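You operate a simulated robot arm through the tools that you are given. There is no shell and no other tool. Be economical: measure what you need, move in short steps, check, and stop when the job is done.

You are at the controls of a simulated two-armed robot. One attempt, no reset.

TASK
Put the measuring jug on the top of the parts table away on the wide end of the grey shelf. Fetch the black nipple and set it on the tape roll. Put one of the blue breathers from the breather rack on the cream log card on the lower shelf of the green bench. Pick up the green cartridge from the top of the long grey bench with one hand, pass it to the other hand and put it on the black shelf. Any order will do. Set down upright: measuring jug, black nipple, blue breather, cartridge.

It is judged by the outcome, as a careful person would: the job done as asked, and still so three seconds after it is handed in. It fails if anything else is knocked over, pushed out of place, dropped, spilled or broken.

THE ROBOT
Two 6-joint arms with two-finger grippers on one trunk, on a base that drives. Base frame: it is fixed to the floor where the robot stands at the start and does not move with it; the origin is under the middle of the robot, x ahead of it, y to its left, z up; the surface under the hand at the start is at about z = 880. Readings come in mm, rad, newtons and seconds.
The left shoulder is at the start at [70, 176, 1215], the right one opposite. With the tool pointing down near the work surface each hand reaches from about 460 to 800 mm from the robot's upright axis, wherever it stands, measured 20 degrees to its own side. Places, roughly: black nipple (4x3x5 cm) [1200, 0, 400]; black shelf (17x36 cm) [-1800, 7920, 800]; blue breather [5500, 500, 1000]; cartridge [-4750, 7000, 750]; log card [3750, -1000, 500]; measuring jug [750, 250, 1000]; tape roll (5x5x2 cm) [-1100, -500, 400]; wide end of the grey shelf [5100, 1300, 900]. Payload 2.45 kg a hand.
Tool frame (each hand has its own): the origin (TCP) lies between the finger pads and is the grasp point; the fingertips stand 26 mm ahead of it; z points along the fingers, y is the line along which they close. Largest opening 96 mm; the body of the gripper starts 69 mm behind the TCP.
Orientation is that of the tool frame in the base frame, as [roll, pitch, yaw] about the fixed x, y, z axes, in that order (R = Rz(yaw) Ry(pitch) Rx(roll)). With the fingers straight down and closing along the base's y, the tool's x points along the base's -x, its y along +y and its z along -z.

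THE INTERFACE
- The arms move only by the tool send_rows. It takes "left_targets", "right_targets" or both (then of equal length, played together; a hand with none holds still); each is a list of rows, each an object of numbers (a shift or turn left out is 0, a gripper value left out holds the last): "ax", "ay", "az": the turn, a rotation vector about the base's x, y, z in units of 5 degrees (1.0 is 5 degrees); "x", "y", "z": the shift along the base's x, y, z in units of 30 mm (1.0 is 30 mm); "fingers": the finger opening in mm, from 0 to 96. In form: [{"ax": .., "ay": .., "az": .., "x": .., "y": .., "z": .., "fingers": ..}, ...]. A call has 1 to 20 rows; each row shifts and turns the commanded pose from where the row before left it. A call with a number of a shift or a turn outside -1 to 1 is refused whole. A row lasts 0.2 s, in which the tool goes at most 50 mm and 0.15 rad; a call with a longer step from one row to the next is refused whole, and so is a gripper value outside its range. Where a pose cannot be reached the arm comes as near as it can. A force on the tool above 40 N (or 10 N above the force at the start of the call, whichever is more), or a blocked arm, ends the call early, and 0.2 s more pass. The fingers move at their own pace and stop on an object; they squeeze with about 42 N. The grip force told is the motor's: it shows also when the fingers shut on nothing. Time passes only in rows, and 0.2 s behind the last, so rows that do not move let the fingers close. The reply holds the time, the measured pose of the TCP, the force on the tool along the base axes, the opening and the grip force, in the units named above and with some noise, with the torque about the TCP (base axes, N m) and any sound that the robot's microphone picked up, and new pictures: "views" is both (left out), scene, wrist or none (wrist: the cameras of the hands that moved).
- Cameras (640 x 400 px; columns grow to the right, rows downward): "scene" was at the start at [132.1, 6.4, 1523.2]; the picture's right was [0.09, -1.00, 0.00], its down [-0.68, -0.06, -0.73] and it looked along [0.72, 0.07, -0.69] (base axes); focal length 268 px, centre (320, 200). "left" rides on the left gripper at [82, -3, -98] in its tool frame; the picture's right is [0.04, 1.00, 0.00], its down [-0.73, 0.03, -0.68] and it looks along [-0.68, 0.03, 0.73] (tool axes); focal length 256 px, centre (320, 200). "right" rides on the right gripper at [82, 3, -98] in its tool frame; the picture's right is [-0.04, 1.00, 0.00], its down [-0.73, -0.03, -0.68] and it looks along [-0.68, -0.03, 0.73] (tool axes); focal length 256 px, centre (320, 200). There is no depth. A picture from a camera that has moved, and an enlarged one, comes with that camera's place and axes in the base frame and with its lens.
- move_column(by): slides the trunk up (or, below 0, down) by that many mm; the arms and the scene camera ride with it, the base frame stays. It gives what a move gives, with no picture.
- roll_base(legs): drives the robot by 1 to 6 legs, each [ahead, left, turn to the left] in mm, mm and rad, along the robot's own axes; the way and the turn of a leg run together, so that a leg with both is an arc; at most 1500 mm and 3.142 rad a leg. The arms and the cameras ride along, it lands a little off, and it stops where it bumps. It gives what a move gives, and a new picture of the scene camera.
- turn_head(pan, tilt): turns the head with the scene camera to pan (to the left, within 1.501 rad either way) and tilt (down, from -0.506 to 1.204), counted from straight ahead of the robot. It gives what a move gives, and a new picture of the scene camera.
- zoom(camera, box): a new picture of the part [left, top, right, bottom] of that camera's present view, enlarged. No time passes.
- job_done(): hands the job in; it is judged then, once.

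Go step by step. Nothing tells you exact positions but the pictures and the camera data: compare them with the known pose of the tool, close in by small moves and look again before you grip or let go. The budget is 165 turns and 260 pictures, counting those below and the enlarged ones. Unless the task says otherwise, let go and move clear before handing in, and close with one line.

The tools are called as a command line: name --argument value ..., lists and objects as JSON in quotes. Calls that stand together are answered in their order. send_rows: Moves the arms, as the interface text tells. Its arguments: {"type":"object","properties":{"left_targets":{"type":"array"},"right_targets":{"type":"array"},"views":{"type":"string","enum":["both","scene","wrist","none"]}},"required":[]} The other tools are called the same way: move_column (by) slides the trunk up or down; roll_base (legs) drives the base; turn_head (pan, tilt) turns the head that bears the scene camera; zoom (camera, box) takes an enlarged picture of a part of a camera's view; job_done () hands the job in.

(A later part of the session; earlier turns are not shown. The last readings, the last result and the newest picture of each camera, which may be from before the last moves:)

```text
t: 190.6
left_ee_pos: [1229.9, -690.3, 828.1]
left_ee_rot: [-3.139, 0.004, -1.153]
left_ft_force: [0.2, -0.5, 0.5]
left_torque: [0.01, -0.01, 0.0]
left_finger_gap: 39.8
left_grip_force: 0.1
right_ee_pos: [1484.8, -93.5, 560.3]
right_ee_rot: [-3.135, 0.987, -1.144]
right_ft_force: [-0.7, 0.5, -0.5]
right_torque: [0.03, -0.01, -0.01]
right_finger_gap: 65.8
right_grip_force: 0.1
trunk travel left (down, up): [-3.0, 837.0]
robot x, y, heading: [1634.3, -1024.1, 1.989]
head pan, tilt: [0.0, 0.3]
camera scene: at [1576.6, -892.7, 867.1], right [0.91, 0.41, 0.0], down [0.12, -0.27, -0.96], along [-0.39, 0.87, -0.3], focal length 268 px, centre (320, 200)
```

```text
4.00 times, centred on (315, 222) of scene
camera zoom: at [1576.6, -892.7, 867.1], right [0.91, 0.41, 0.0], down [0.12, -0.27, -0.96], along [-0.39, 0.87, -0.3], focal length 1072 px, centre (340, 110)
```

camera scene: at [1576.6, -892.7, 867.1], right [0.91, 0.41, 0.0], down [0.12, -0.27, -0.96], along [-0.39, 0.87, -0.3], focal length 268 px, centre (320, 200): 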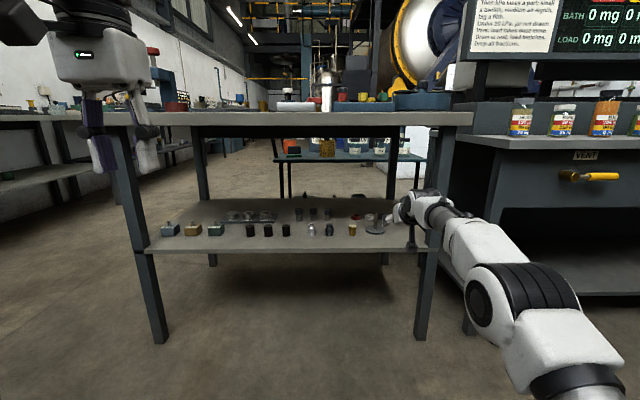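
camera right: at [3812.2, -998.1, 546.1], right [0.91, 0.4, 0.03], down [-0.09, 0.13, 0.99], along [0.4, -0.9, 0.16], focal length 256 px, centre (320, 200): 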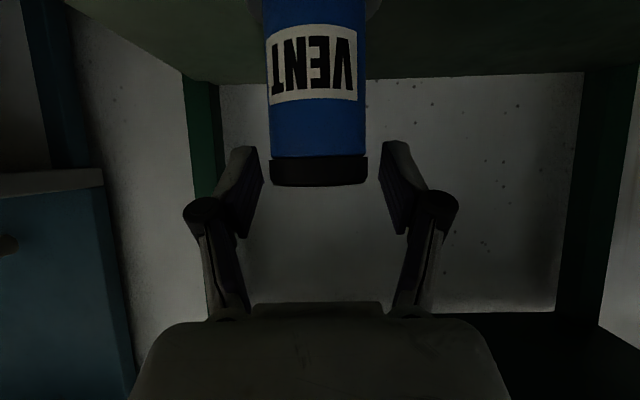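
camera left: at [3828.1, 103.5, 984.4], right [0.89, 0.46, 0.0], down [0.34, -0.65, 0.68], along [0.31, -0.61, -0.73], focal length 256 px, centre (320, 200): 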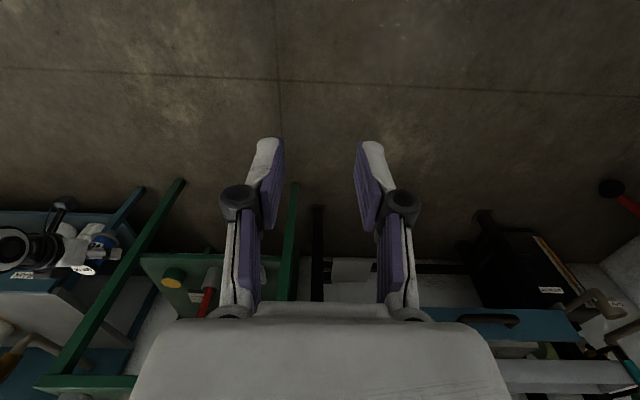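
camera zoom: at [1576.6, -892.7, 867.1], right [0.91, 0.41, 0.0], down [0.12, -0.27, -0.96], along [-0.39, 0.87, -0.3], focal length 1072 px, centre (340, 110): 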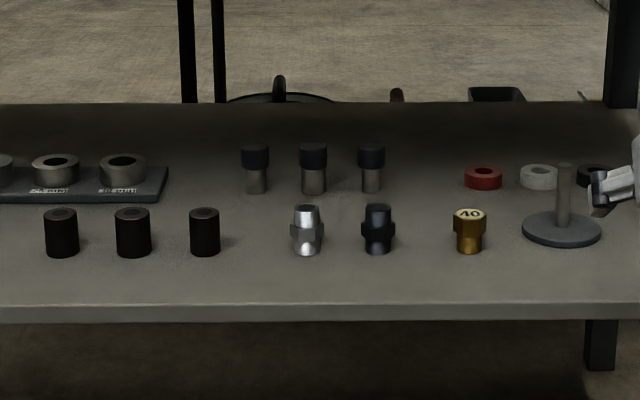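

The black hex nipple stands between the silver one and the brass one, about [1212, 0], base near z 415. I shift the base left to bring the right hand in line.

roll_base --legs '[[0, 211, 0]]'

send_rows --right_targets '[{"z": -0.6, "fingers": 60}, {"z": -0.7}, {}]'

zoom --camera "scene" --box '[300, 180, 500, 270]'

```text
t: 192.3
left_ee_pos: [1033.2, -774.8, 827.4]
left_ee_rot: [3.141, 0.006, -1.155]
left_ft_force: [-0.3, -0.4, 0.4]
left_torque: [0.0, 0.0, 0.0]
left_finger_gap: 40.2
left_grip_force: 0.0
right_ee_pos: [1292.2, -181.9, 559.8]
right_ee_rot: [-3.135, 0.985, -1.149]
right_ft_force: [0.2, 0.5, -0.3]
right_torque: [-0.02, 0.03, -0.02]
right_finger_gap: 66.1
right_grip_force: 0.0
trunk travel left (down, up): [-3.0, 837.0]
robot x, y, heading: [1441.5, -1110.4, 1.987]
head pan, tilt: [0.0, 0.3]
camera scene: at [1381.1, -979.4, 867.1], right [0.91, 0.4, 0.0], down [0.12, -0.27, -0.96], along [-0.39, 0.87, -0.3], focal length 268 px, centre (320, 200)
```

scene: 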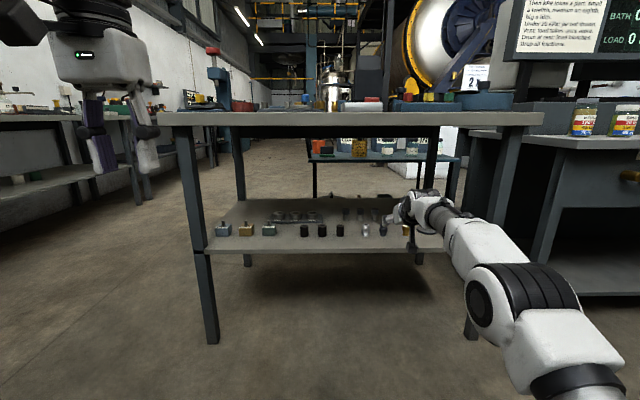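

```text
t: 193.1
left_ee_pos: [1035.6, -775.3, 827.1]
left_ee_rot: [-3.141, 0.005, -1.155]
left_ft_force: [0.0, 0.8, 0.7]
left_torque: [-0.01, 0.0, -0.01]
left_finger_gap: 40.0
left_grip_force: 0.1
right_ee_pos: [1292.5, -181.6, 519.6]
right_ee_rot: [-3.133, 0.987, -1.148]
right_ft_force: [-0.4, 0.0, -0.7]
right_torque: [-0.02, 0.0, 0.0]
right_finger_gap: 60.1
right_grip_force: 0.0
trunk travel left (down, up): [-3.0, 837.0]
robot x, y, heading: [1435.0, -1107.1, 1.983]
head pan, tilt: [0.0, 0.3]
camera scene: at [1381.1, -979.3, 867.1], right [0.91, 0.4, 0.0], down [0.12, -0.27, -0.96], along [-0.39, 0.87, -0.3], focal length 268 px, centre (320, 200)
camera right: at [1341.5, -298.4, 506.7], right [-0.92, -0.38, 0.03], down [0.09, -0.14, 0.99], along [-0.38, 0.91, 0.16], focal length 256 px, centre (320, 200)
```

scene: 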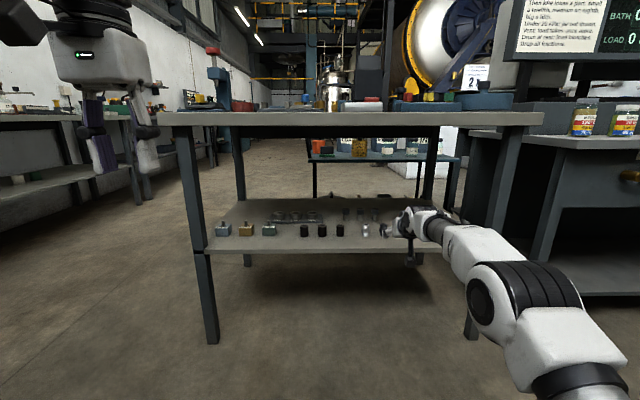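
right: 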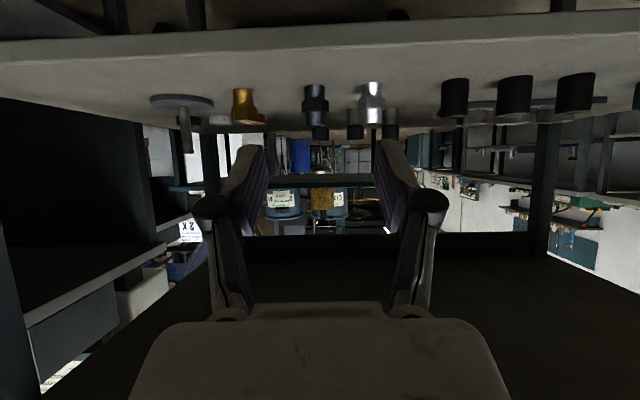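

```text
3.20 times, centred on (400, 225) of scene
camera zoom: at [1381.1, -979.3, 867.1], right [0.91, 0.4, 0.0], down [0.12, -0.27, -0.96], along [-0.39, 0.87, -0.3], focal length 858 px, centre (64, 120)
```

zoom: 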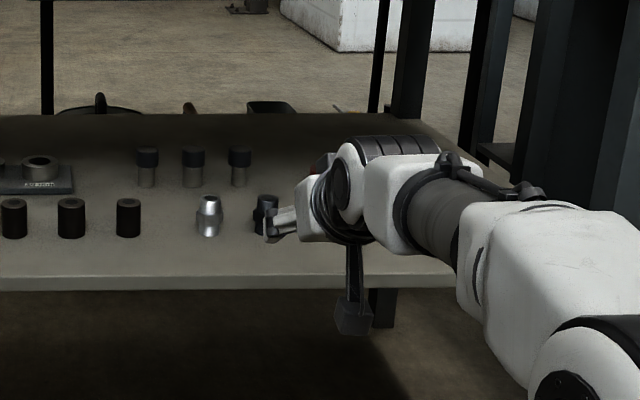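

Both cameras agree: the nipple is at [1218, 0], base z 420. With the present tilt the wrist camera would graze the shelf, so I steepen the hand to about 46°, then lower and look.

send_rows --right_targets '[{"ax": -0.67, "ay": -0.29}, {"ax": -0.67, "ay": -0.29}, {"ax": -0.67, "ay": -0.29}, {"z": -0.8}, {"z": -0.8}, {"z": -0.5}, {}]' --views "wrist"

```text
t: 194.7
left_ee_pos: [1035.6, -775.3, 826.9]
left_ee_rot: [-3.14, 0.003, -1.157]
left_ft_force: [0.4, 0.3, -0.5]
left_torque: [0.02, -0.02, 0.02]
left_finger_gap: 40.0
left_grip_force: 0.0
right_ee_pos: [1298.9, -196.4, 454.3]
right_ee_rot: [-3.139, 0.794, -1.15]
right_ft_force: [0.0, -0.5, -0.2]
right_torque: [0.02, 0.01, -0.01]
right_finger_gap: 59.9
right_grip_force: 0.0
right hand out of reach, approached as far as the arm can: row 2, 3
trunk travel left (down, up): [-3.0, 837.0]
robot x, y, heading: [1442.4, -1106.8, 1.987]
head pan, tilt: [0.0, 0.3]
camera right: at [1348.2, -313.8, 465.4], right [-0.92, -0.38, 0.03], down [0.01, 0.04, 1.0], along [-0.38, 0.92, -0.03], focal length 256 px, centre (320, 200)
```

right: 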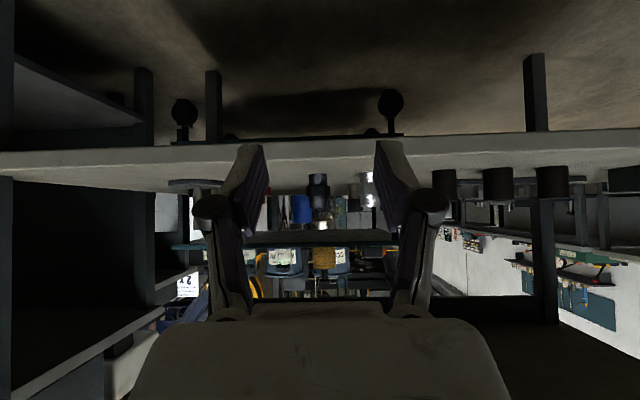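

Lined up within 5 mm. I correct that and drive 130 mm ahead.

send_rows --right_targets '[{"x": 0.17, "y": 0.07, "fingers": 58}, {}]' --views "none"

roll_base --legs '[[130, 0, 0]]'

zoom --camera "right" --box '[160, 80, 480, 280]'

```text
t: 195.3
left_ee_pos: [1035.5, -775.3, 826.4]
left_ee_rot: [-3.14, 0.005, -1.156]
left_ft_force: [-0.6, 0.1, 0.3]
left_torque: [0.0, 0.02, 0.0]
left_finger_gap: 40.1
left_grip_force: 0.1
right_ee_pos: [1305.2, -194.5, 454.9]
right_ee_rot: [-3.138, 0.793, -1.152]
right_ft_force: [0.3, 0.6, -1.0]
right_torque: [-0.01, 0.0, -0.01]
right_finger_gap: 57.9
right_grip_force: 0.0
trunk travel left (down, up): [-3.0, 837.0]
robot x, y, heading: [1438.0, -1109.6, 1.984]
head pan, tilt: [0.0, 0.3]
```

```text
t: 196.6
left_ee_pos: [982.6, -655.8, 827.1]
left_ee_rot: [-3.14, 0.004, -1.156]
left_ft_force: [-0.5, 0.3, 0.4]
left_torque: [0.01, 0.0, 0.01]
left_finger_gap: 40.2
left_grip_force: 0.0
right_ee_pos: [1252.2, -74.9, 455.5]
right_ee_rot: [-3.137, 0.794, -1.149]
right_ft_force: [1.2, 0.7, 0.3]
right_torque: [0.0, 0.03, -0.01]
right_finger_gap: 58.0
right_grip_force: 0.2
trunk travel left (down, up): [-3.0, 837.0]
robot x, y, heading: [1388.4, -987.7, 1.989]
head pan, tilt: [0.0, 0.3]
camera scene: at [1328.6, -860.4, 867.1], right [0.91, 0.4, 0.0], down [0.12, -0.27, -0.96], along [-0.39, 0.87, -0.3], focal length 268 px, centre (320, 200)
```

scene: 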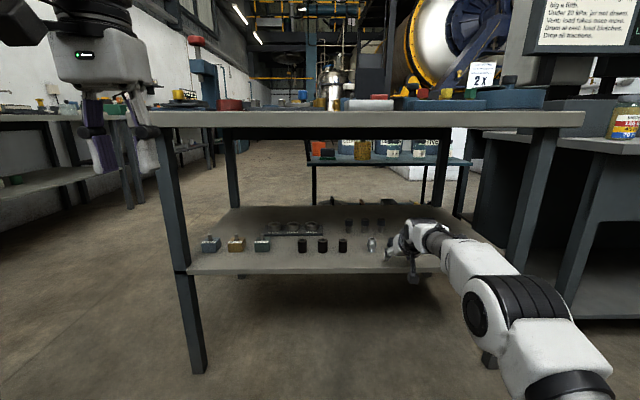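

```text
2.00 times, centred on (320, 180) of right
camera zoom: at [1300.8, -192.9, 465.1], right [-0.92, -0.38, 0.03], down [0.01, 0.04, 1.0], along [-0.38, 0.92, -0.03], focal length 512 px, centre (320, 240)
```

zoom: 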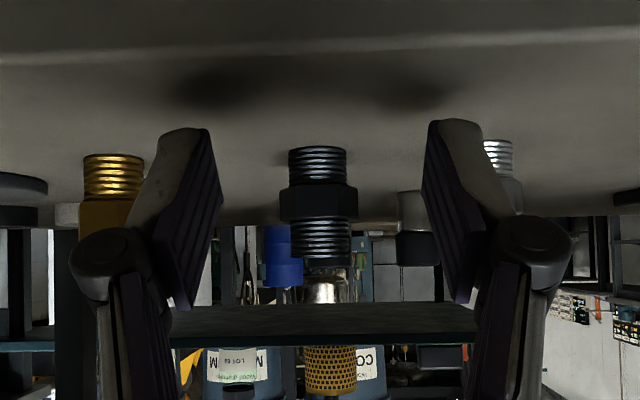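

Centred. I extend the arm 80 mm to bring the pads around the nipple.

send_rows --right_targets '[{"x": -0.36, "y": 0.83}, {"x": -0.36, "y": 0.83}, {"x": -0.36, "y": 0.8}, {}]' --views "none"

zoom --camera "right" --box '[160, 60, 480, 260]'

zoom --camera "scene" --box '[330, 200, 490, 300]'

```text
t: 197.6
left_ee_pos: [982.7, -656.9, 827.0]
left_ee_rot: [-3.14, 0.006, -1.154]
left_ft_force: [-0.8, 0.2, 0.7]
left_torque: [0.01, -0.05, 0.02]
left_finger_gap: 40.2
left_grip_force: 0.1
right_ee_pos: [1247.2, -64.6, 453.7]
right_ee_rot: [-3.139, 0.793, -1.151]
right_ft_force: [-0.2, -0.1, 0.2]
right_torque: [0.01, -0.03, 0.03]
right_finger_gap: 58.0
right_grip_force: 0.1
right hand out of reach, approached as far as the arm can: row 1, 2, 3
trunk travel left (down, up): [-3.0, 837.0]
robot x, y, heading: [1387.6, -989.1, 1.987]
head pan, tilt: [0.0, 0.3]
```

```text
2.00 times, centred on (320, 160) of right
camera zoom: at [1296.7, -183.0, 463.4], right [-0.92, -0.38, 0.03], down [0.01, 0.04, 1.0], along [-0.38, 0.92, -0.03], focal length 512 px, centre (320, 280)
```

zoom: 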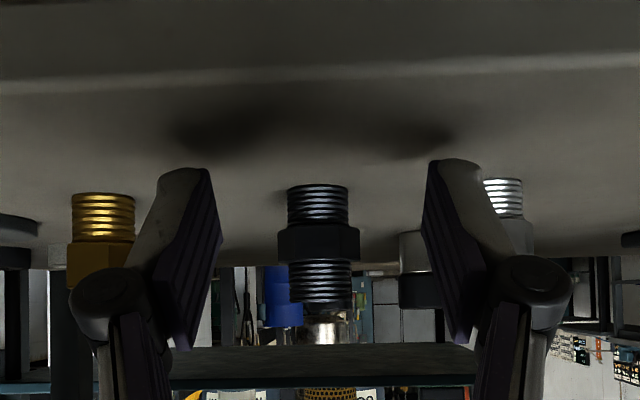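

```text
4.00 times, centred on (410, 250) of scene
camera zoom: at [1328.6, -860.6, 867.1], right [0.91, 0.4, 0.0], down [0.12, -0.27, -0.96], along [-0.39, 0.87, -0.3], focal length 1072 px, centre (-40, 0)
```

zoom: 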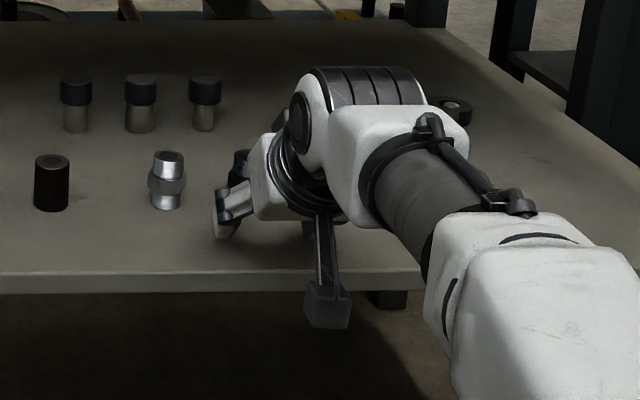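

The arm is fully stretched; I use the base for the last 68 mm.

roll_base --legs '[[67, 0, 0]]'

zoom --camera "right" --box '[160, 40, 480, 240]'

```text
t: 198.6
left_ee_pos: [955.1, -594.7, 827.4]
left_ee_rot: [-3.139, 0.002, -1.154]
left_ft_force: [0.2, 0.2, -0.2]
left_torque: [0.0, -0.03, 0.01]
left_finger_gap: 40.1
left_grip_force: 0.1
right_ee_pos: [1219.5, -3.5, 451.9]
right_ee_rot: [-3.139, 0.794, -1.148]
right_ft_force: [0.3, -1.4, -0.2]
right_torque: [-0.03, 0.03, 0.02]
right_finger_gap: 57.9
right_grip_force: 0.1
trunk travel left (down, up): [-3.0, 837.0]
robot x, y, heading: [1357.7, -929.8, 1.987]
head pan, tilt: [0.0, 0.3]
camera scene: at [1301.1, -798.5, 867.0], right [0.91, 0.4, 0.0], down [0.12, -0.27, -0.96], along [-0.39, 0.87, -0.3], focal length 268 px, centre (320, 200)
```

scene: 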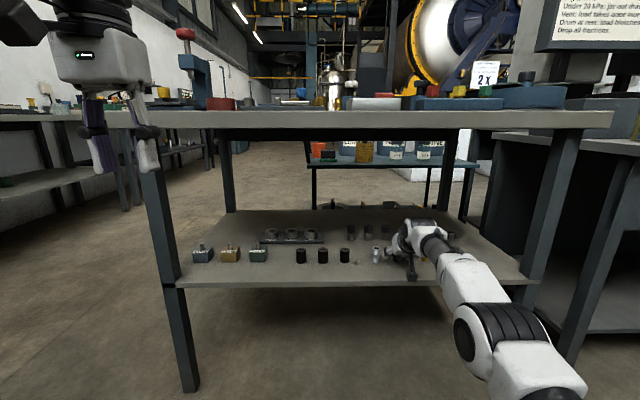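

```text
2.00 times, centred on (320, 140) of right
camera zoom: at [1268.9, -121.1, 463.0], right [-0.92, -0.38, 0.03], down [0.01, 0.04, 1.0], along [-0.38, 0.92, -0.03], focal length 512 px, centre (320, 320)
```

zoom: 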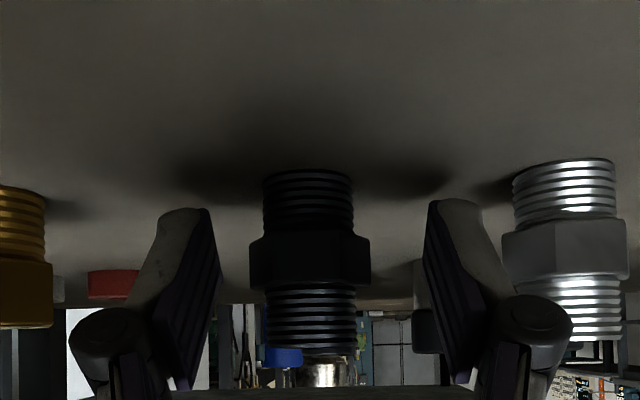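

roll_base --legs '[[9, 0, 0]]'

send_rows --right_targets '[{"fingers": 45}, {"fingers": 30}, {"fingers": 20}, {"fingers": 10}, {}, {}]' --views "wrist"

```text
t: 199.3
left_ee_pos: [950.0, -586.2, 827.7]
left_ee_rot: [-3.139, 0.005, -1.152]
left_ft_force: [0.5, 0.1, 0.1]
left_torque: [-0.04, 0.02, -0.01]
left_finger_gap: 40.0
left_grip_force: 0.1
right_ee_pos: [1217.4, 4.7, 454.0]
right_ee_rot: [-3.139, 0.793, -1.149]
right_ft_force: [-0.3, -0.6, 0.6]
right_torque: [-0.01, -0.01, 0.0]
right_finger_gap: 57.9
right_grip_force: 0.1
trunk travel left (down, up): [-3.0, 837.0]
robot x, y, heading: [1356.8, -921.5, 1.987]
head pan, tilt: [0.0, 0.3]
camera scene: at [1297.5, -790.4, 867.1], right [0.91, 0.4, 0.0], down [0.12, -0.27, -0.96], along [-0.39, 0.87, -0.3], focal length 268 px, centre (320, 200)
```

scene: 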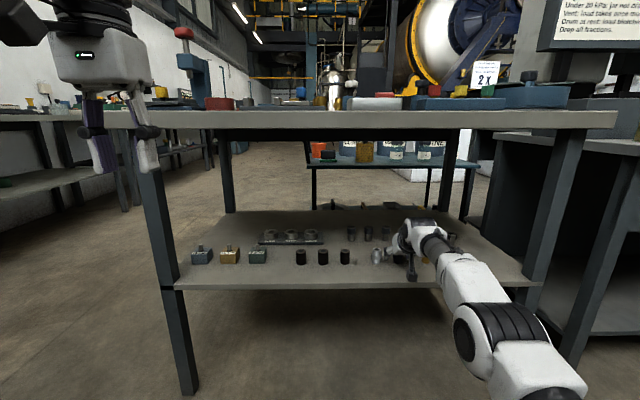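

```text
t: 200.7
left_ee_pos: [951.1, -587.2, 827.4]
left_ee_rot: [-3.139, 0.006, -1.153]
left_ft_force: [0.7, 0.9, 0.1]
left_torque: [0.0, 0.0, -0.02]
left_finger_gap: 40.3
left_grip_force: 0.1
right_ee_pos: [1216.0, 4.6, 452.4]
right_ee_rot: [-3.139, 0.794, -1.152]
right_ft_force: [0.7, 0.1, 1.1]
right_torque: [0.04, 0.0, -0.02]
right_finger_gap: 31.8
right_grip_force: 42.4
trunk travel left (down, up): [-3.0, 837.0]
robot x, y, heading: [1357.4, -922.9, 1.988]
head pan, tilt: [0.0, 0.3]
camera right: at [1265.3, -112.9, 463.5], right [-0.92, -0.38, 0.03], down [0.01, 0.04, 1.0], along [-0.38, 0.92, -0.03], focal length 256 px, centre (320, 200)
```

right: 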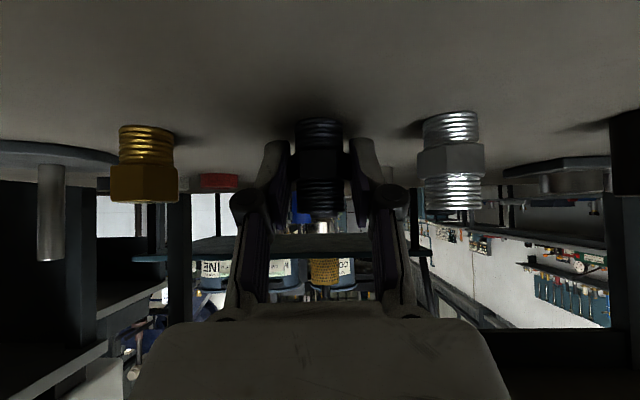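

Gripped on the hex (31.8 mm). I lift, back out, raise the trunk for driving and turn toward the tape roll side.

move_column --by 60

roll_base --legs '[[-310, 0, 0]]'

move_column --by 240

roll_base --legs '[[0, 0, 1.15]]'

zoom --camera "right" --box '[160, 60, 480, 260]'

```text
t: 201.7
left_ee_pos: [952.5, -586.4, 887.3]
left_ee_rot: [-3.14, 0.004, -1.153]
left_ft_force: [0.2, 0.4, 0.3]
left_torque: [-0.04, 0.0, 0.04]
left_finger_gap: 40.0
left_grip_force: 0.0
right_ee_pos: [1216.7, 4.5, 511.9]
right_ee_rot: [-3.137, 0.795, -1.151]
right_ft_force: [-0.2, 0.4, -0.9]
right_torque: [-0.01, -0.03, 0.03]
right_finger_gap: 31.7
right_grip_force: 42.0
trunk travel left (down, up): [-63.0, 777.0]
robot x, y, heading: [1356.9, -924.9, 1.991]
head pan, tilt: [0.0, 0.3]
```

```text
t: 203.8
left_ee_pos: [1077.7, -873.8, 886.9]
left_ee_rot: [-3.138, 0.005, -1.154]
left_ft_force: [-0.6, 0.0, 0.6]
left_torque: [0.04, 0.01, -0.01]
left_finger_gap: 40.0
left_grip_force: 0.0
right_ee_pos: [1341.7, -280.9, 513.6]
right_ee_rot: [-3.138, 0.795, -1.149]
right_ft_force: [0.6, -0.4, -0.7]
right_torque: [0.01, -0.01, 0.03]
right_finger_gap: 31.7
right_grip_force: 41.9
trunk travel left (down, up): [-63.0, 777.0]
robot x, y, heading: [1482.7, -1206.2, 1.989]
head pan, tilt: [0.0, 0.3]
camera scene: at [1424.2, -1076.7, 927.2], right [0.91, 0.41, 0.0], down [0.12, -0.27, -0.96], along [-0.39, 0.87, -0.3], focal length 268 px, centre (320, 200)
```

scene: 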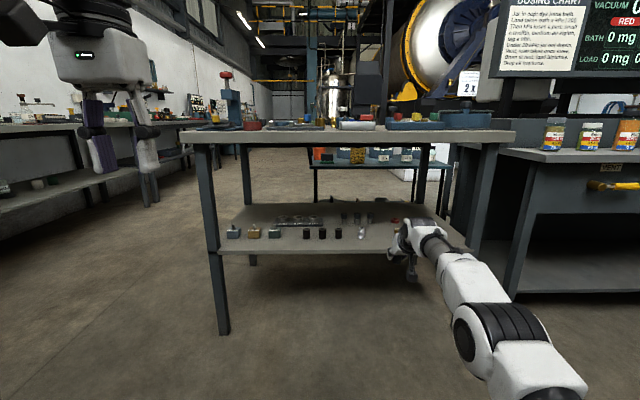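

```text
t: 206.3
left_ee_pos: [1077.7, -873.2, 1126.5]
left_ee_rot: [-3.14, 0.003, -1.153]
left_ft_force: [0.5, 0.0, 0.8]
left_torque: [0.0, -0.01, -0.02]
left_finger_gap: 40.0
left_grip_force: 0.0
right_ee_pos: [1341.9, -280.8, 753.2]
right_ee_rot: [-3.136, 0.795, -1.149]
right_ft_force: [-0.3, 0.0, -0.3]
right_torque: [-0.03, -0.01, -0.06]
right_finger_gap: 32.3
right_grip_force: 42.0
trunk travel left (down, up): [-303.0, 537.0]
robot x, y, heading: [1482.8, -1204.6, 1.99]
head pan, tilt: [0.0, 0.3]
```

```text
t: 209.6
left_ee_pos: [1013.1, -1441.8, 1125.6]
left_ee_rot: [-3.141, 0.003, -0.002]
left_ft_force: [0.6, -0.5, 0.7]
left_torque: [0.04, 0.01, 0.01]
left_finger_gap: 40.3
left_grip_force: 0.1
right_ee_pos: [581.2, -958.3, 752.7]
right_ee_rot: [-3.139, 0.794, 0.001]
right_ft_force: [-0.3, 0.0, -0.7]
right_torque: [0.0, -0.02, 0.01]
right_finger_gap: 32.0
right_grip_force: 42.2
trunk travel left (down, up): [-303.0, 537.0]
robot x, y, heading: [1486.7, -1209.9, 3.141]
head pan, tilt: [0.0, 0.3]
camera scene: at [1338.7, -1207.9, 1167.1], right [0.0, 1.0, 0.0], down [0.3, 0.0, -0.96], along [-0.96, 0.0, -0.3], focal length 268 px, centre (320, 200)
```

scene: 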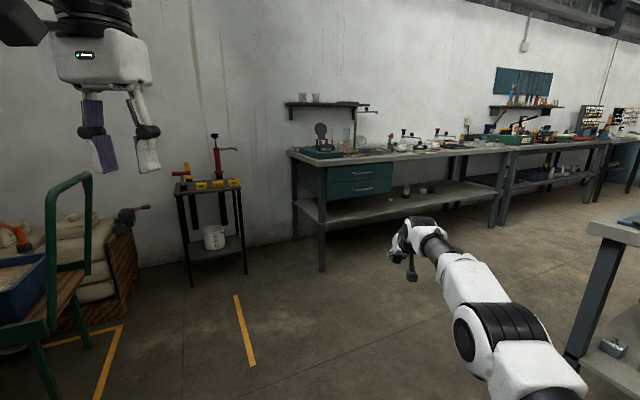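

```text
2.00 times, centred on (320, 160) of right
camera zoom: at [708.1, -962.1, 763.3], right [-0.03, -1.0, 0.03], down [-0.03, 0.03, 1.0], along [-1.0, 0.03, -0.03], focal length 512 px, centre (320, 280)
```

zoom: 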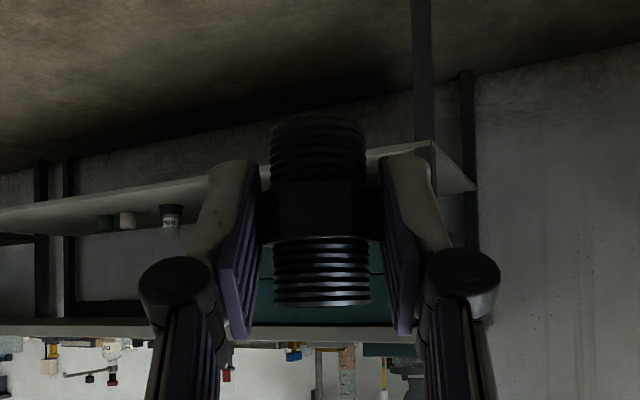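

I see the long bench with a lower shelf; the tape roll should be on it at about pixel (394, 200). Zooming.

zoom --camera "scene" --box '[280, 120, 520, 270]'

zoom --camera "scene" --box '[360, 170, 480, 220]'

```text
2.67 times, centred on (400, 195) of scene
camera zoom: at [1338.7, -1207.9, 1167.1], right [0.0, 1.0, 0.0], down [0.3, 0.0, -0.96], along [-0.96, 0.0, -0.3], focal length 715 px, centre (107, 213)
```

zoom: 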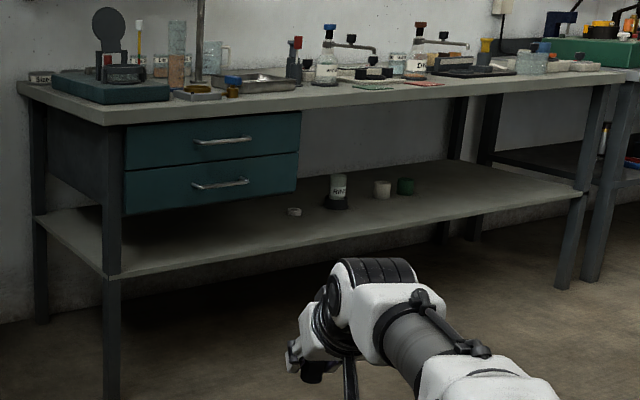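

```text
5.33 times, centred on (420, 195) of scene
camera zoom: at [1338.7, -1207.9, 1167.1], right [0.0, 1.0, 0.0], down [0.3, 0.0, -0.96], along [-0.96, 0.0, -0.3], focal length 1430 px, centre (-213, 227)
```

zoom: 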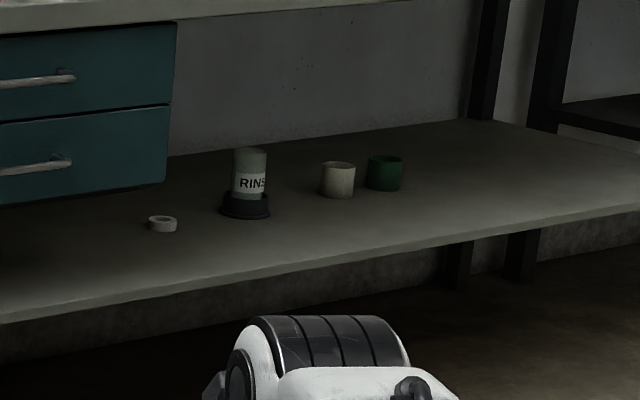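

The tape roll is at about [−1062, −551] on the lower shelf (z ≈ 420), between the drawers and a RINSE bottle. I pull the hand in first so that there is room to manoeuvre between the parts table and that bench.

send_rows --right_targets '[{"x": 0.9, "z": 0.4}, {"x": 0.9, "z": 0.4}, {"x": 0.9, "z": 0.4}, {"x": 0.9, "z": 0.4}, {"x": 0.9, "z": 0.4}, {"x": 0.9, "z": 0.4}, {"x": 0.9, "z": 0.3}, {"x": 0.9, "z": 0.3}, {"x": 0.9}, {}]' --views "none"

roll_base --legs '[[800, 0, 0], [0, 0, 0.448]]'

```text
t: 211.8
left_ee_pos: [1013.3, -1440.5, 1126.1]
left_ee_rot: [-3.139, 0.006, -0.001]
left_ft_force: [-0.8, -0.1, -0.3]
left_torque: [0.02, -0.04, 0.01]
left_finger_gap: 40.1
left_grip_force: 0.0
right_ee_pos: [823.5, -958.9, 842.3]
right_ee_rot: [-3.139, 0.794, 0.0]
right_ft_force: [0.7, 1.0, -1.2]
right_torque: [0.01, 0.0, -0.01]
right_finger_gap: 32.2
right_grip_force: 41.9
trunk travel left (down, up): [-303.0, 537.0]
robot x, y, heading: [1483.1, -1206.0, 3.139]
head pan, tilt: [0.0, 0.3]
```

```text
t: 217.4
left_ee_pos: [360.4, -1621.0, 1126.1]
left_ee_rot: [3.141, 0.002, 0.446]
left_ft_force: [-0.1, -0.4, 0.1]
left_torque: [0.02, 0.01, 0.0]
left_finger_gap: 39.9
left_grip_force: 0.0
right_ee_pos: [-20.7, -1270.0, 843.4]
right_ee_rot: [-3.139, 0.795, 0.451]
right_ft_force: [-0.5, 0.5, -0.1]
right_torque: [0.01, 0.01, -0.01]
right_finger_gap: 32.3
right_grip_force: 41.9
trunk travel left (down, up): [-303.0, 537.0]
robot x, y, heading: [685.5, -1204.7, -2.692]
head pan, tilt: [0.0, 0.3]
camera scene: at [551.5, -1270.0, 1167.1], right [-0.43, 0.9, 0.0], down [0.27, 0.13, -0.96], along [-0.86, -0.41, -0.3], focal length 268 px, centre (320, 200)
```

scene: 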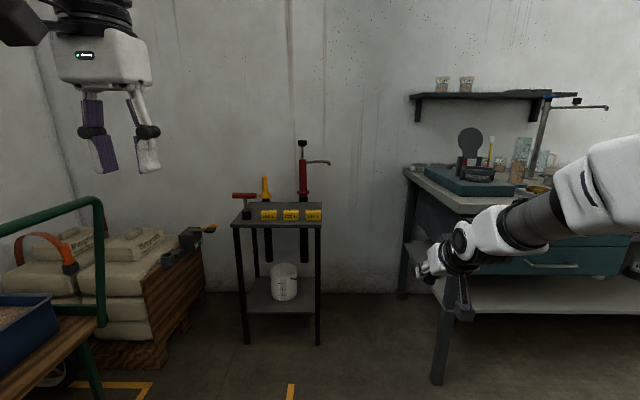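

The hand came in 240 mm with its tilt kept. Now I move ahead and slide right to face the tape roll.

roll_base --legs '[[280, 0, 0], [0, -1100, 0]]'

turn_head --pan -0.2 --tilt 0.6

zoom --camera "right" --box '[0, 0, 640, 400]'

```text
t: 224.6
left_ee_pos: [-371.7, -746.5, 1127.2]
left_ee_rot: [-3.141, 0.003, 0.452]
left_ft_force: [0.2, 0.4, 0.0]
left_torque: [0.02, 0.02, 0.02]
left_finger_gap: 40.3
left_grip_force: 0.0
right_ee_pos: [-753.2, -395.4, 842.0]
right_ee_rot: [-3.138, 0.794, 0.453]
right_ft_force: [0.4, 0.3, -0.8]
right_torque: [-0.05, -0.03, 0.0]
right_finger_gap: 32.2
right_grip_force: 42.7
trunk travel left (down, up): [-303.0, 537.0]
robot x, y, heading: [-50.3, -330.1, -2.694]
head pan, tilt: [0.0, 0.3]
camera scene: at [-181.9, -393.8, 1167.1], right [-0.44, 0.9, 0.0], down [0.27, 0.13, -0.96], along [-0.86, -0.42, -0.3], focal length 268 px, centre (320, 200)
```

scene: 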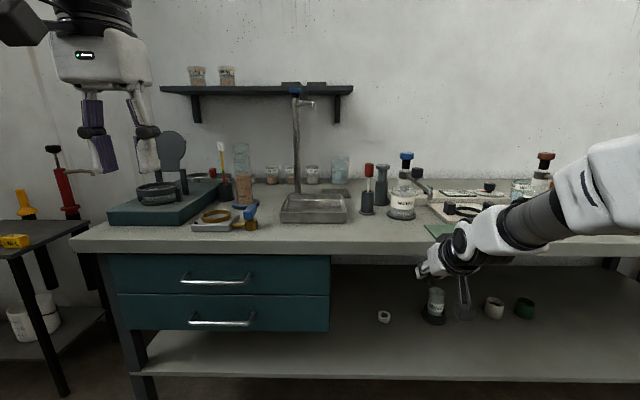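

```text
t: 225.4
left_ee_pos: [-370.5, -746.2, 1126.5]
left_ee_rot: [-3.14, 0.006, 0.449]
left_ft_force: [0.0, 0.4, 0.7]
left_torque: [0.01, -0.01, 0.05]
left_finger_gap: 40.1
left_grip_force: 0.0
right_ee_pos: [-753.0, -395.1, 842.5]
right_ee_rot: [-3.137, 0.795, 0.453]
right_ft_force: [0.3, 0.5, -1.0]
right_torque: [-0.01, 0.02, -0.03]
right_finger_gap: 32.1
right_grip_force: 41.2
trunk travel left (down, up): [-303.0, 537.0]
robot x, y, heading: [-48.4, -336.7, -2.692]
head pan, tilt: [-0.201, 0.6]
camera scene: at [-183.4, -375.3, 1139.7], right [-0.25, 0.97, 0.0], down [0.55, 0.14, -0.83], along [-0.8, -0.2, -0.56], focal length 268 px, centre (320, 200)
```

scene: 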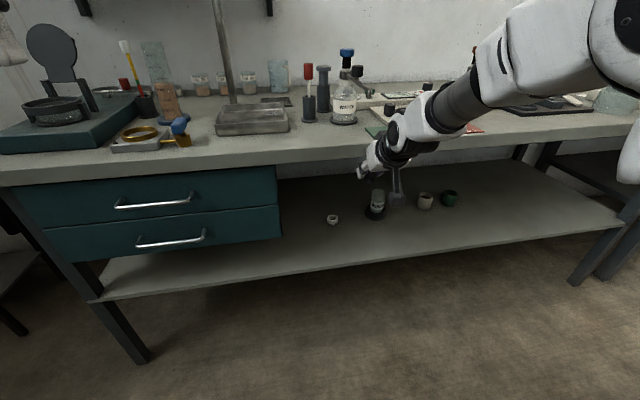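

```text
1.00 times, centred on (320, 200) of right (not enlarged: the box is as wide or as high as the picture)
camera zoom: at [-637.3, -343.1, 853.6], right [0.41, -0.91, 0.03], down [-0.04, 0.01, 1.0], along [-0.91, -0.41, -0.03], focal length 256 px, centre (320, 200)
```

zoom: 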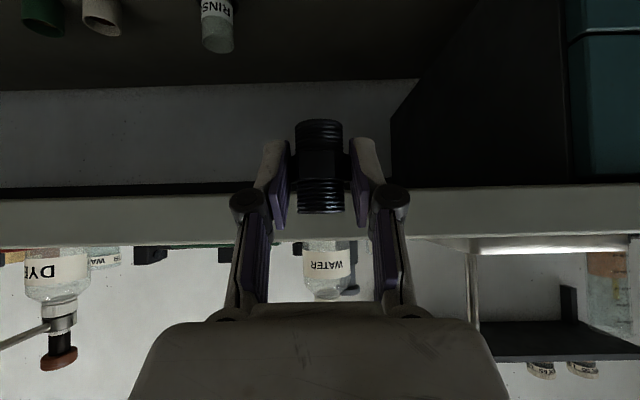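

zoom --camera "scene" --box '[290, 180, 420, 260]'

```text
4.92 times, centred on (355, 220) of scene
camera zoom: at [-183.4, -375.3, 1139.7], right [-0.25, 0.97, 0.0], down [0.55, 0.14, -0.83], along [-0.8, -0.2, -0.56], focal length 1320 px, centre (148, 102)
```

zoom: 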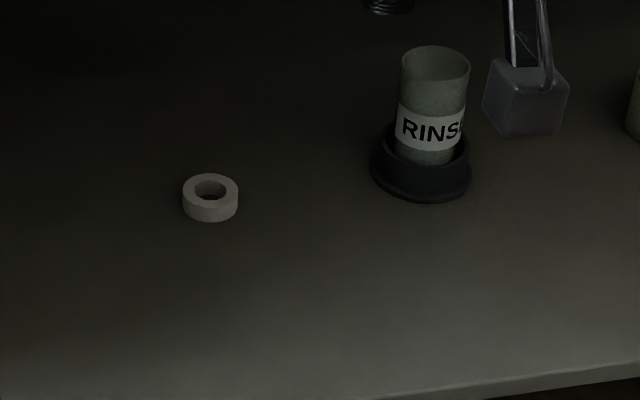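

The roll is at about [−1075, −548], 49 mm wide with a hole nearly as wide as the nipple's thread, so I must centre it well. I lower the trunk and extend the arm in above the shelf.

move_column --by -298

send_rows --right_targets '[{"x": -0.9, "y": -0.434}, {"x": -0.9, "y": -0.434}, {"x": -0.9, "y": -0.434}, {"x": -0.9, "y": -0.434}, {"x": -0.9, "y": -0.434}, {"x": -0.9, "y": -0.434}, {"x": -0.9, "y": -0.434}, {}]'

```text
t: 228.4
left_ee_pos: [-372.3, -747.6, 828.6]
left_ee_rot: [-3.139, 0.005, 0.45]
left_ft_force: [-0.1, 0.3, 0.8]
left_torque: [0.01, 0.02, -0.02]
left_finger_gap: 40.1
left_grip_force: 0.1
right_ee_pos: [-753.9, -396.0, 545.4]
right_ee_rot: [-3.138, 0.794, 0.454]
right_ft_force: [1.0, 0.0, -0.3]
right_torque: [-0.01, -0.06, 0.01]
right_finger_gap: 32.3
right_grip_force: 42.2
trunk travel left (down, up): [-5.0, 835.0]
robot x, y, heading: [-51.9, -328.7, -2.694]
head pan, tilt: [-0.201, 0.6]
```

```text
t: 230.2
left_ee_pos: [-371.8, -746.4, 829.2]
left_ee_rot: [-3.14, 0.004, 0.45]
left_ft_force: [-0.2, 0.8, -0.3]
left_torque: [-0.01, 0.01, 0.0]
left_finger_gap: 40.1
left_grip_force: 0.1
right_ee_pos: [-942.5, -486.9, 544.0]
right_ee_rot: [-3.139, 0.791, 0.454]
right_ft_force: [-0.1, 0.3, -0.6]
right_torque: [-0.02, -0.01, -0.01]
right_finger_gap: 32.0
right_grip_force: 42.1
trunk travel left (down, up): [-5.0, 835.0]
robot x, y, heading: [-49.6, -331.0, -2.691]
head pan, tilt: [-0.201, 0.6]
camera scene: at [-183.4, -375.3, 841.6], right [-0.25, 0.97, 0.0], down [0.55, 0.14, -0.82], along [-0.8, -0.2, -0.57], focal length 268 px, centre (320, 200)
camera right: at [-826.1, -434.3, 555.0], right [0.41, -0.91, 0.03], down [-0.04, 0.01, 1.0], along [-0.91, -0.41, -0.03], focal length 256 px, centre (320, 200)
```

scene: 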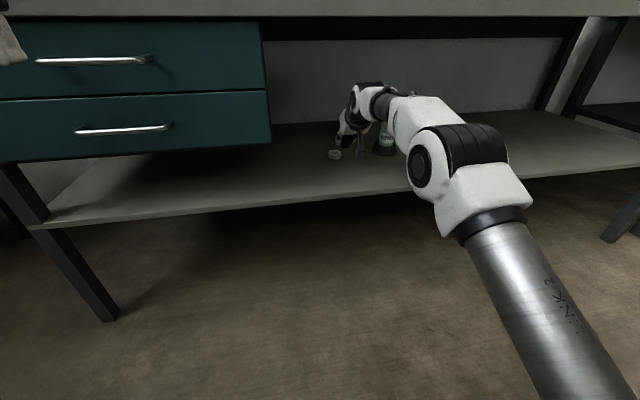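
right: 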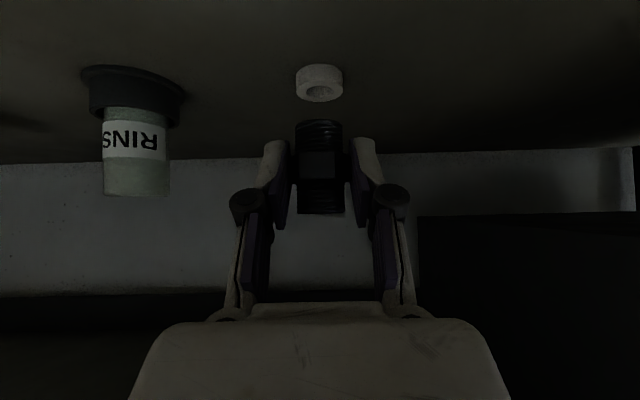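

The roll shows directly in line with the nipple. I zoom to measure.

zoom --camera "right" --box '[240, 40, 400, 140]'

zoom --camera "scene" --box '[300, 110, 420, 185]'

```text
4.00 times, centred on (320, 90) of right
camera zoom: at [-826.1, -434.3, 555.0], right [0.41, -0.91, 0.03], down [-0.04, 0.01, 1.0], along [-0.91, -0.41, -0.03], focal length 1024 px, centre (320, 640)
```

zoom: 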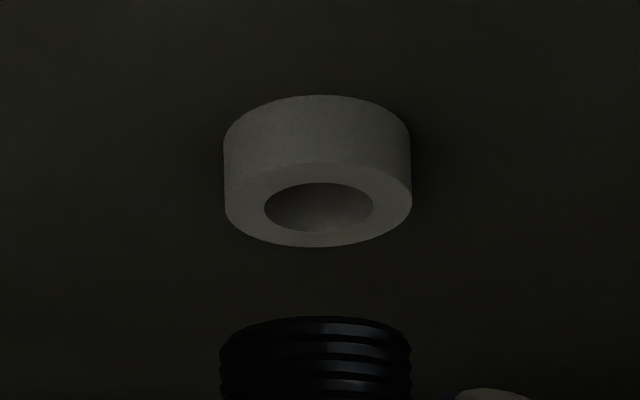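

```text
5.33 times, centred on (360, 148) of scene
camera zoom: at [-183.4, -375.3, 841.6], right [-0.25, 0.97, 0.0], down [0.55, 0.14, -0.82], along [-0.8, -0.2, -0.57], focal length 1430 px, centre (107, 480)
```

zoom: 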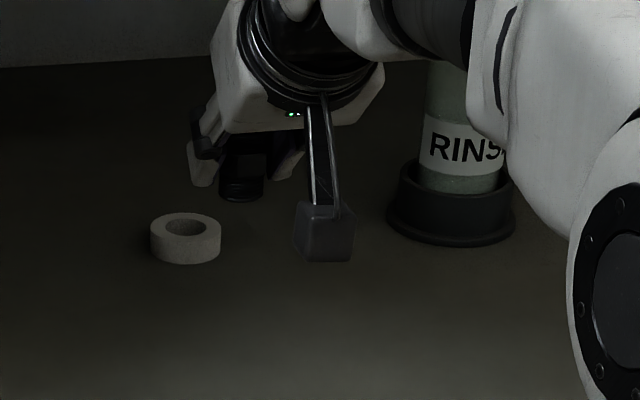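

The roll's top centre is about [−1053, −539, 438]; the nipple must go about 117 mm further, with no sideways correction. I drive 100 mm and measure again.

roll_base --legs '[[100, 0, 0]]'

zoom --camera "right" --box '[240, 0, 400, 100]'

zoom --camera "scene" --box '[290, 110, 410, 185]'

```text
t: 231.3
left_ee_pos: [-462.0, -790.3, 828.3]
left_ee_rot: [-3.141, 0.005, 0.451]
left_ft_force: [-1.0, 0.0, -0.7]
left_torque: [0.0, 0.01, 0.02]
left_finger_gap: 39.9
left_grip_force: 0.2
right_ee_pos: [-1032.9, -530.5, 544.4]
right_ee_rot: [-3.138, 0.794, 0.454]
right_ft_force: [1.0, -0.2, -1.1]
right_torque: [-0.01, 0.0, 0.0]
right_finger_gap: 31.6
right_grip_force: 41.8
trunk travel left (down, up): [-5.0, 835.0]
robot x, y, heading: [-143.5, -374.9, -2.69]
head pan, tilt: [-0.201, 0.6]
camera scene: at [-274.1, -419.2, 841.5], right [-0.25, 0.97, 0.0], down [0.55, 0.14, -0.82], along [-0.8, -0.2, -0.57], focal length 268 px, centre (320, 200)
```

scene: 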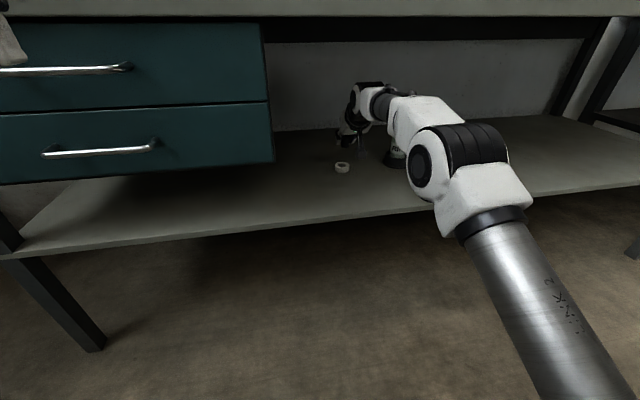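

```text
4.00 times, centred on (320, 50) of right
camera zoom: at [-916.6, -478.1, 555.0], right [0.41, -0.91, 0.03], down [-0.04, 0.01, 1.0], along [-0.91, -0.41, -0.03], focal length 1024 px, centre (320, 800)
```

zoom: 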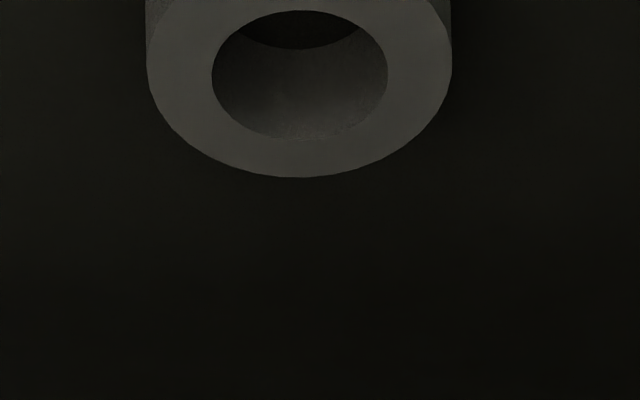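

```text
5.33 times, centred on (350, 148) of scene
camera zoom: at [-274.1, -419.2, 841.5], right [-0.25, 0.97, 0.0], down [0.55, 0.14, -0.82], along [-0.8, -0.2, -0.57], focal length 1430 px, centre (160, 480)
```

zoom: 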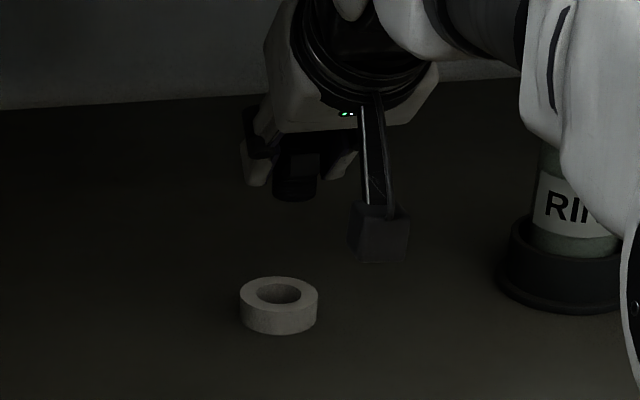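

The roll is 23 mm further and 3 mm to the right. I make that move with the arm and lower partway, then compare from both cameras.

send_rows --right_targets '[{"x": -0.36, "y": -0.125}, {"x": -0.36, "y": -0.125}, {"z": -0.6}, {"z": -0.6}, {}]' --views "wrist"

zoom --camera "scene" --box '[300, 130, 380, 180]'

zoom --camera "right" --box '[240, 0, 400, 100]'

```text
t: 232.5
left_ee_pos: [-461.7, -788.6, 828.9]
left_ee_rot: [-3.141, 0.005, 0.448]
left_ft_force: [0.2, 0.0, -0.4]
left_torque: [-0.01, 0.03, -0.03]
left_finger_gap: 40.1
left_grip_force: 0.0
right_ee_pos: [-1043.9, -534.7, 508.4]
right_ee_rot: [-3.138, 0.795, 0.454]
right_ft_force: [-1.1, 0.3, 0.1]
right_torque: [0.01, -0.01, -0.01]
right_finger_gap: 32.2
right_grip_force: 42.4
right hand out of reach, approached as far as the arm can: row 2
trunk travel left (down, up): [-5.0, 835.0]
robot x, y, heading: [-143.6, -375.1, -2.687]
head pan, tilt: [-0.201, 0.6]
camera right: at [-927.3, -482.1, 519.3], right [0.41, -0.91, 0.03], down [-0.04, 0.01, 1.0], along [-0.91, -0.41, -0.03], focal length 256 px, centre (320, 200)
```

right: 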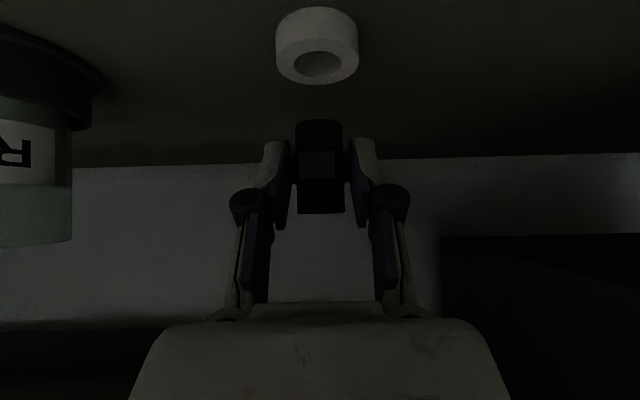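

```text
8.00 times, centred on (340, 155) of scene
camera zoom: at [-273.9, -419.1, 841.6], right [-0.25, 0.97, 0.0], down [0.55, 0.14, -0.82], along [-0.8, -0.2, -0.57], focal length 2144 px, centre (160, 560)
```

zoom: 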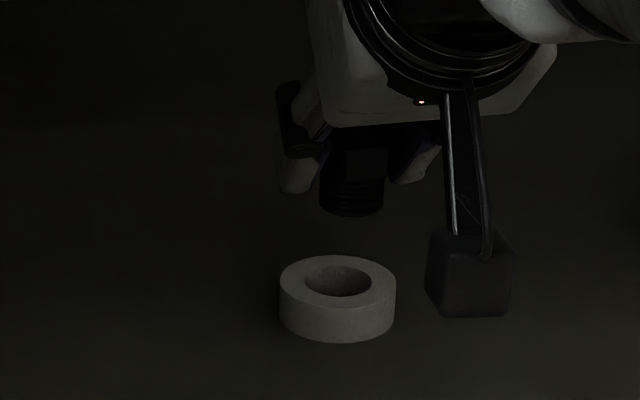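

```text
4.00 times, centred on (320, 50) of right
camera zoom: at [-927.3, -482.1, 519.3], right [0.41, -0.91, 0.03], down [-0.04, 0.01, 1.0], along [-0.91, -0.41, -0.03], focal length 1024 px, centre (320, 800)
```

zoom: 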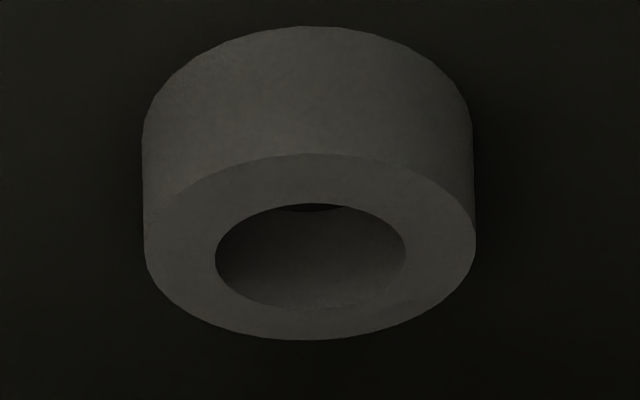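

Remaining: 11 mm ahead, 1 mm right. The arm is at its reach limit there, so I use the base.

roll_base --legs '[[11, -1, 0]]'

zoom --camera "right" --box '[240, 0, 400, 100]'

zoom --camera "scene" --box '[300, 130, 380, 180]'

```text
t: 233.3
left_ee_pos: [-472.9, -793.4, 828.1]
left_ee_rot: [-3.139, 0.003, 0.451]
left_ft_force: [0.0, -0.1, 0.7]
left_torque: [0.0, -0.01, 0.0]
left_finger_gap: 39.7
left_grip_force: 0.1
right_ee_pos: [-1053.4, -538.8, 508.8]
right_ee_rot: [-3.137, 0.795, 0.454]
right_ft_force: [0.8, 0.6, -1.0]
right_torque: [-0.02, -0.04, 0.04]
right_finger_gap: 32.0
right_grip_force: 42.1
trunk travel left (down, up): [-5.0, 835.0]
robot x, y, heading: [-151.9, -377.1, -2.693]
head pan, tilt: [-0.201, 0.6]
camera scene: at [-284.4, -423.1, 841.6], right [-0.25, 0.97, 0.0], down [0.55, 0.14, -0.82], along [-0.8, -0.2, -0.57], focal length 268 px, centre (320, 200)
```

scene: 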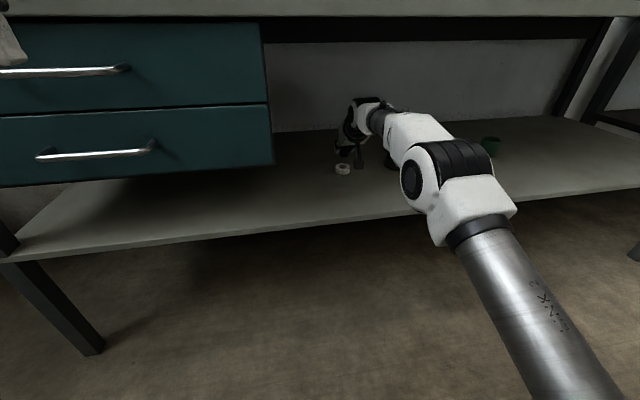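

```text
4.00 times, centred on (320, 50) of right
camera zoom: at [-937.8, -486.0, 519.2], right [0.41, -0.91, 0.03], down [-0.04, 0.01, 1.0], along [-0.91, -0.41, -0.03], focal length 1024 px, centre (320, 800)
```

zoom: 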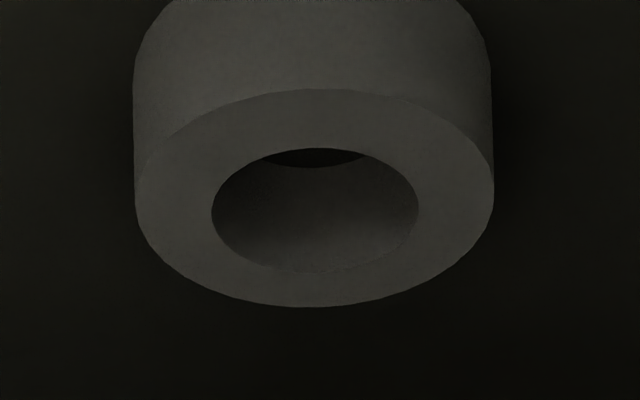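

```text
8.00 times, centred on (340, 155) of scene
camera zoom: at [-284.4, -423.1, 841.6], right [-0.25, 0.97, 0.0], down [0.55, 0.14, -0.82], along [-0.8, -0.2, -0.57], focal length 2144 px, centre (160, 560)
```

zoom: 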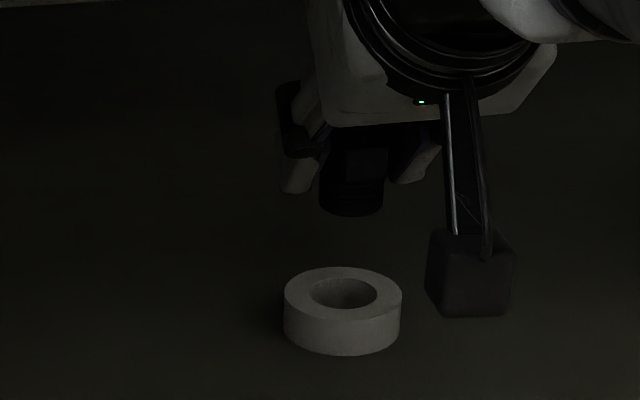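

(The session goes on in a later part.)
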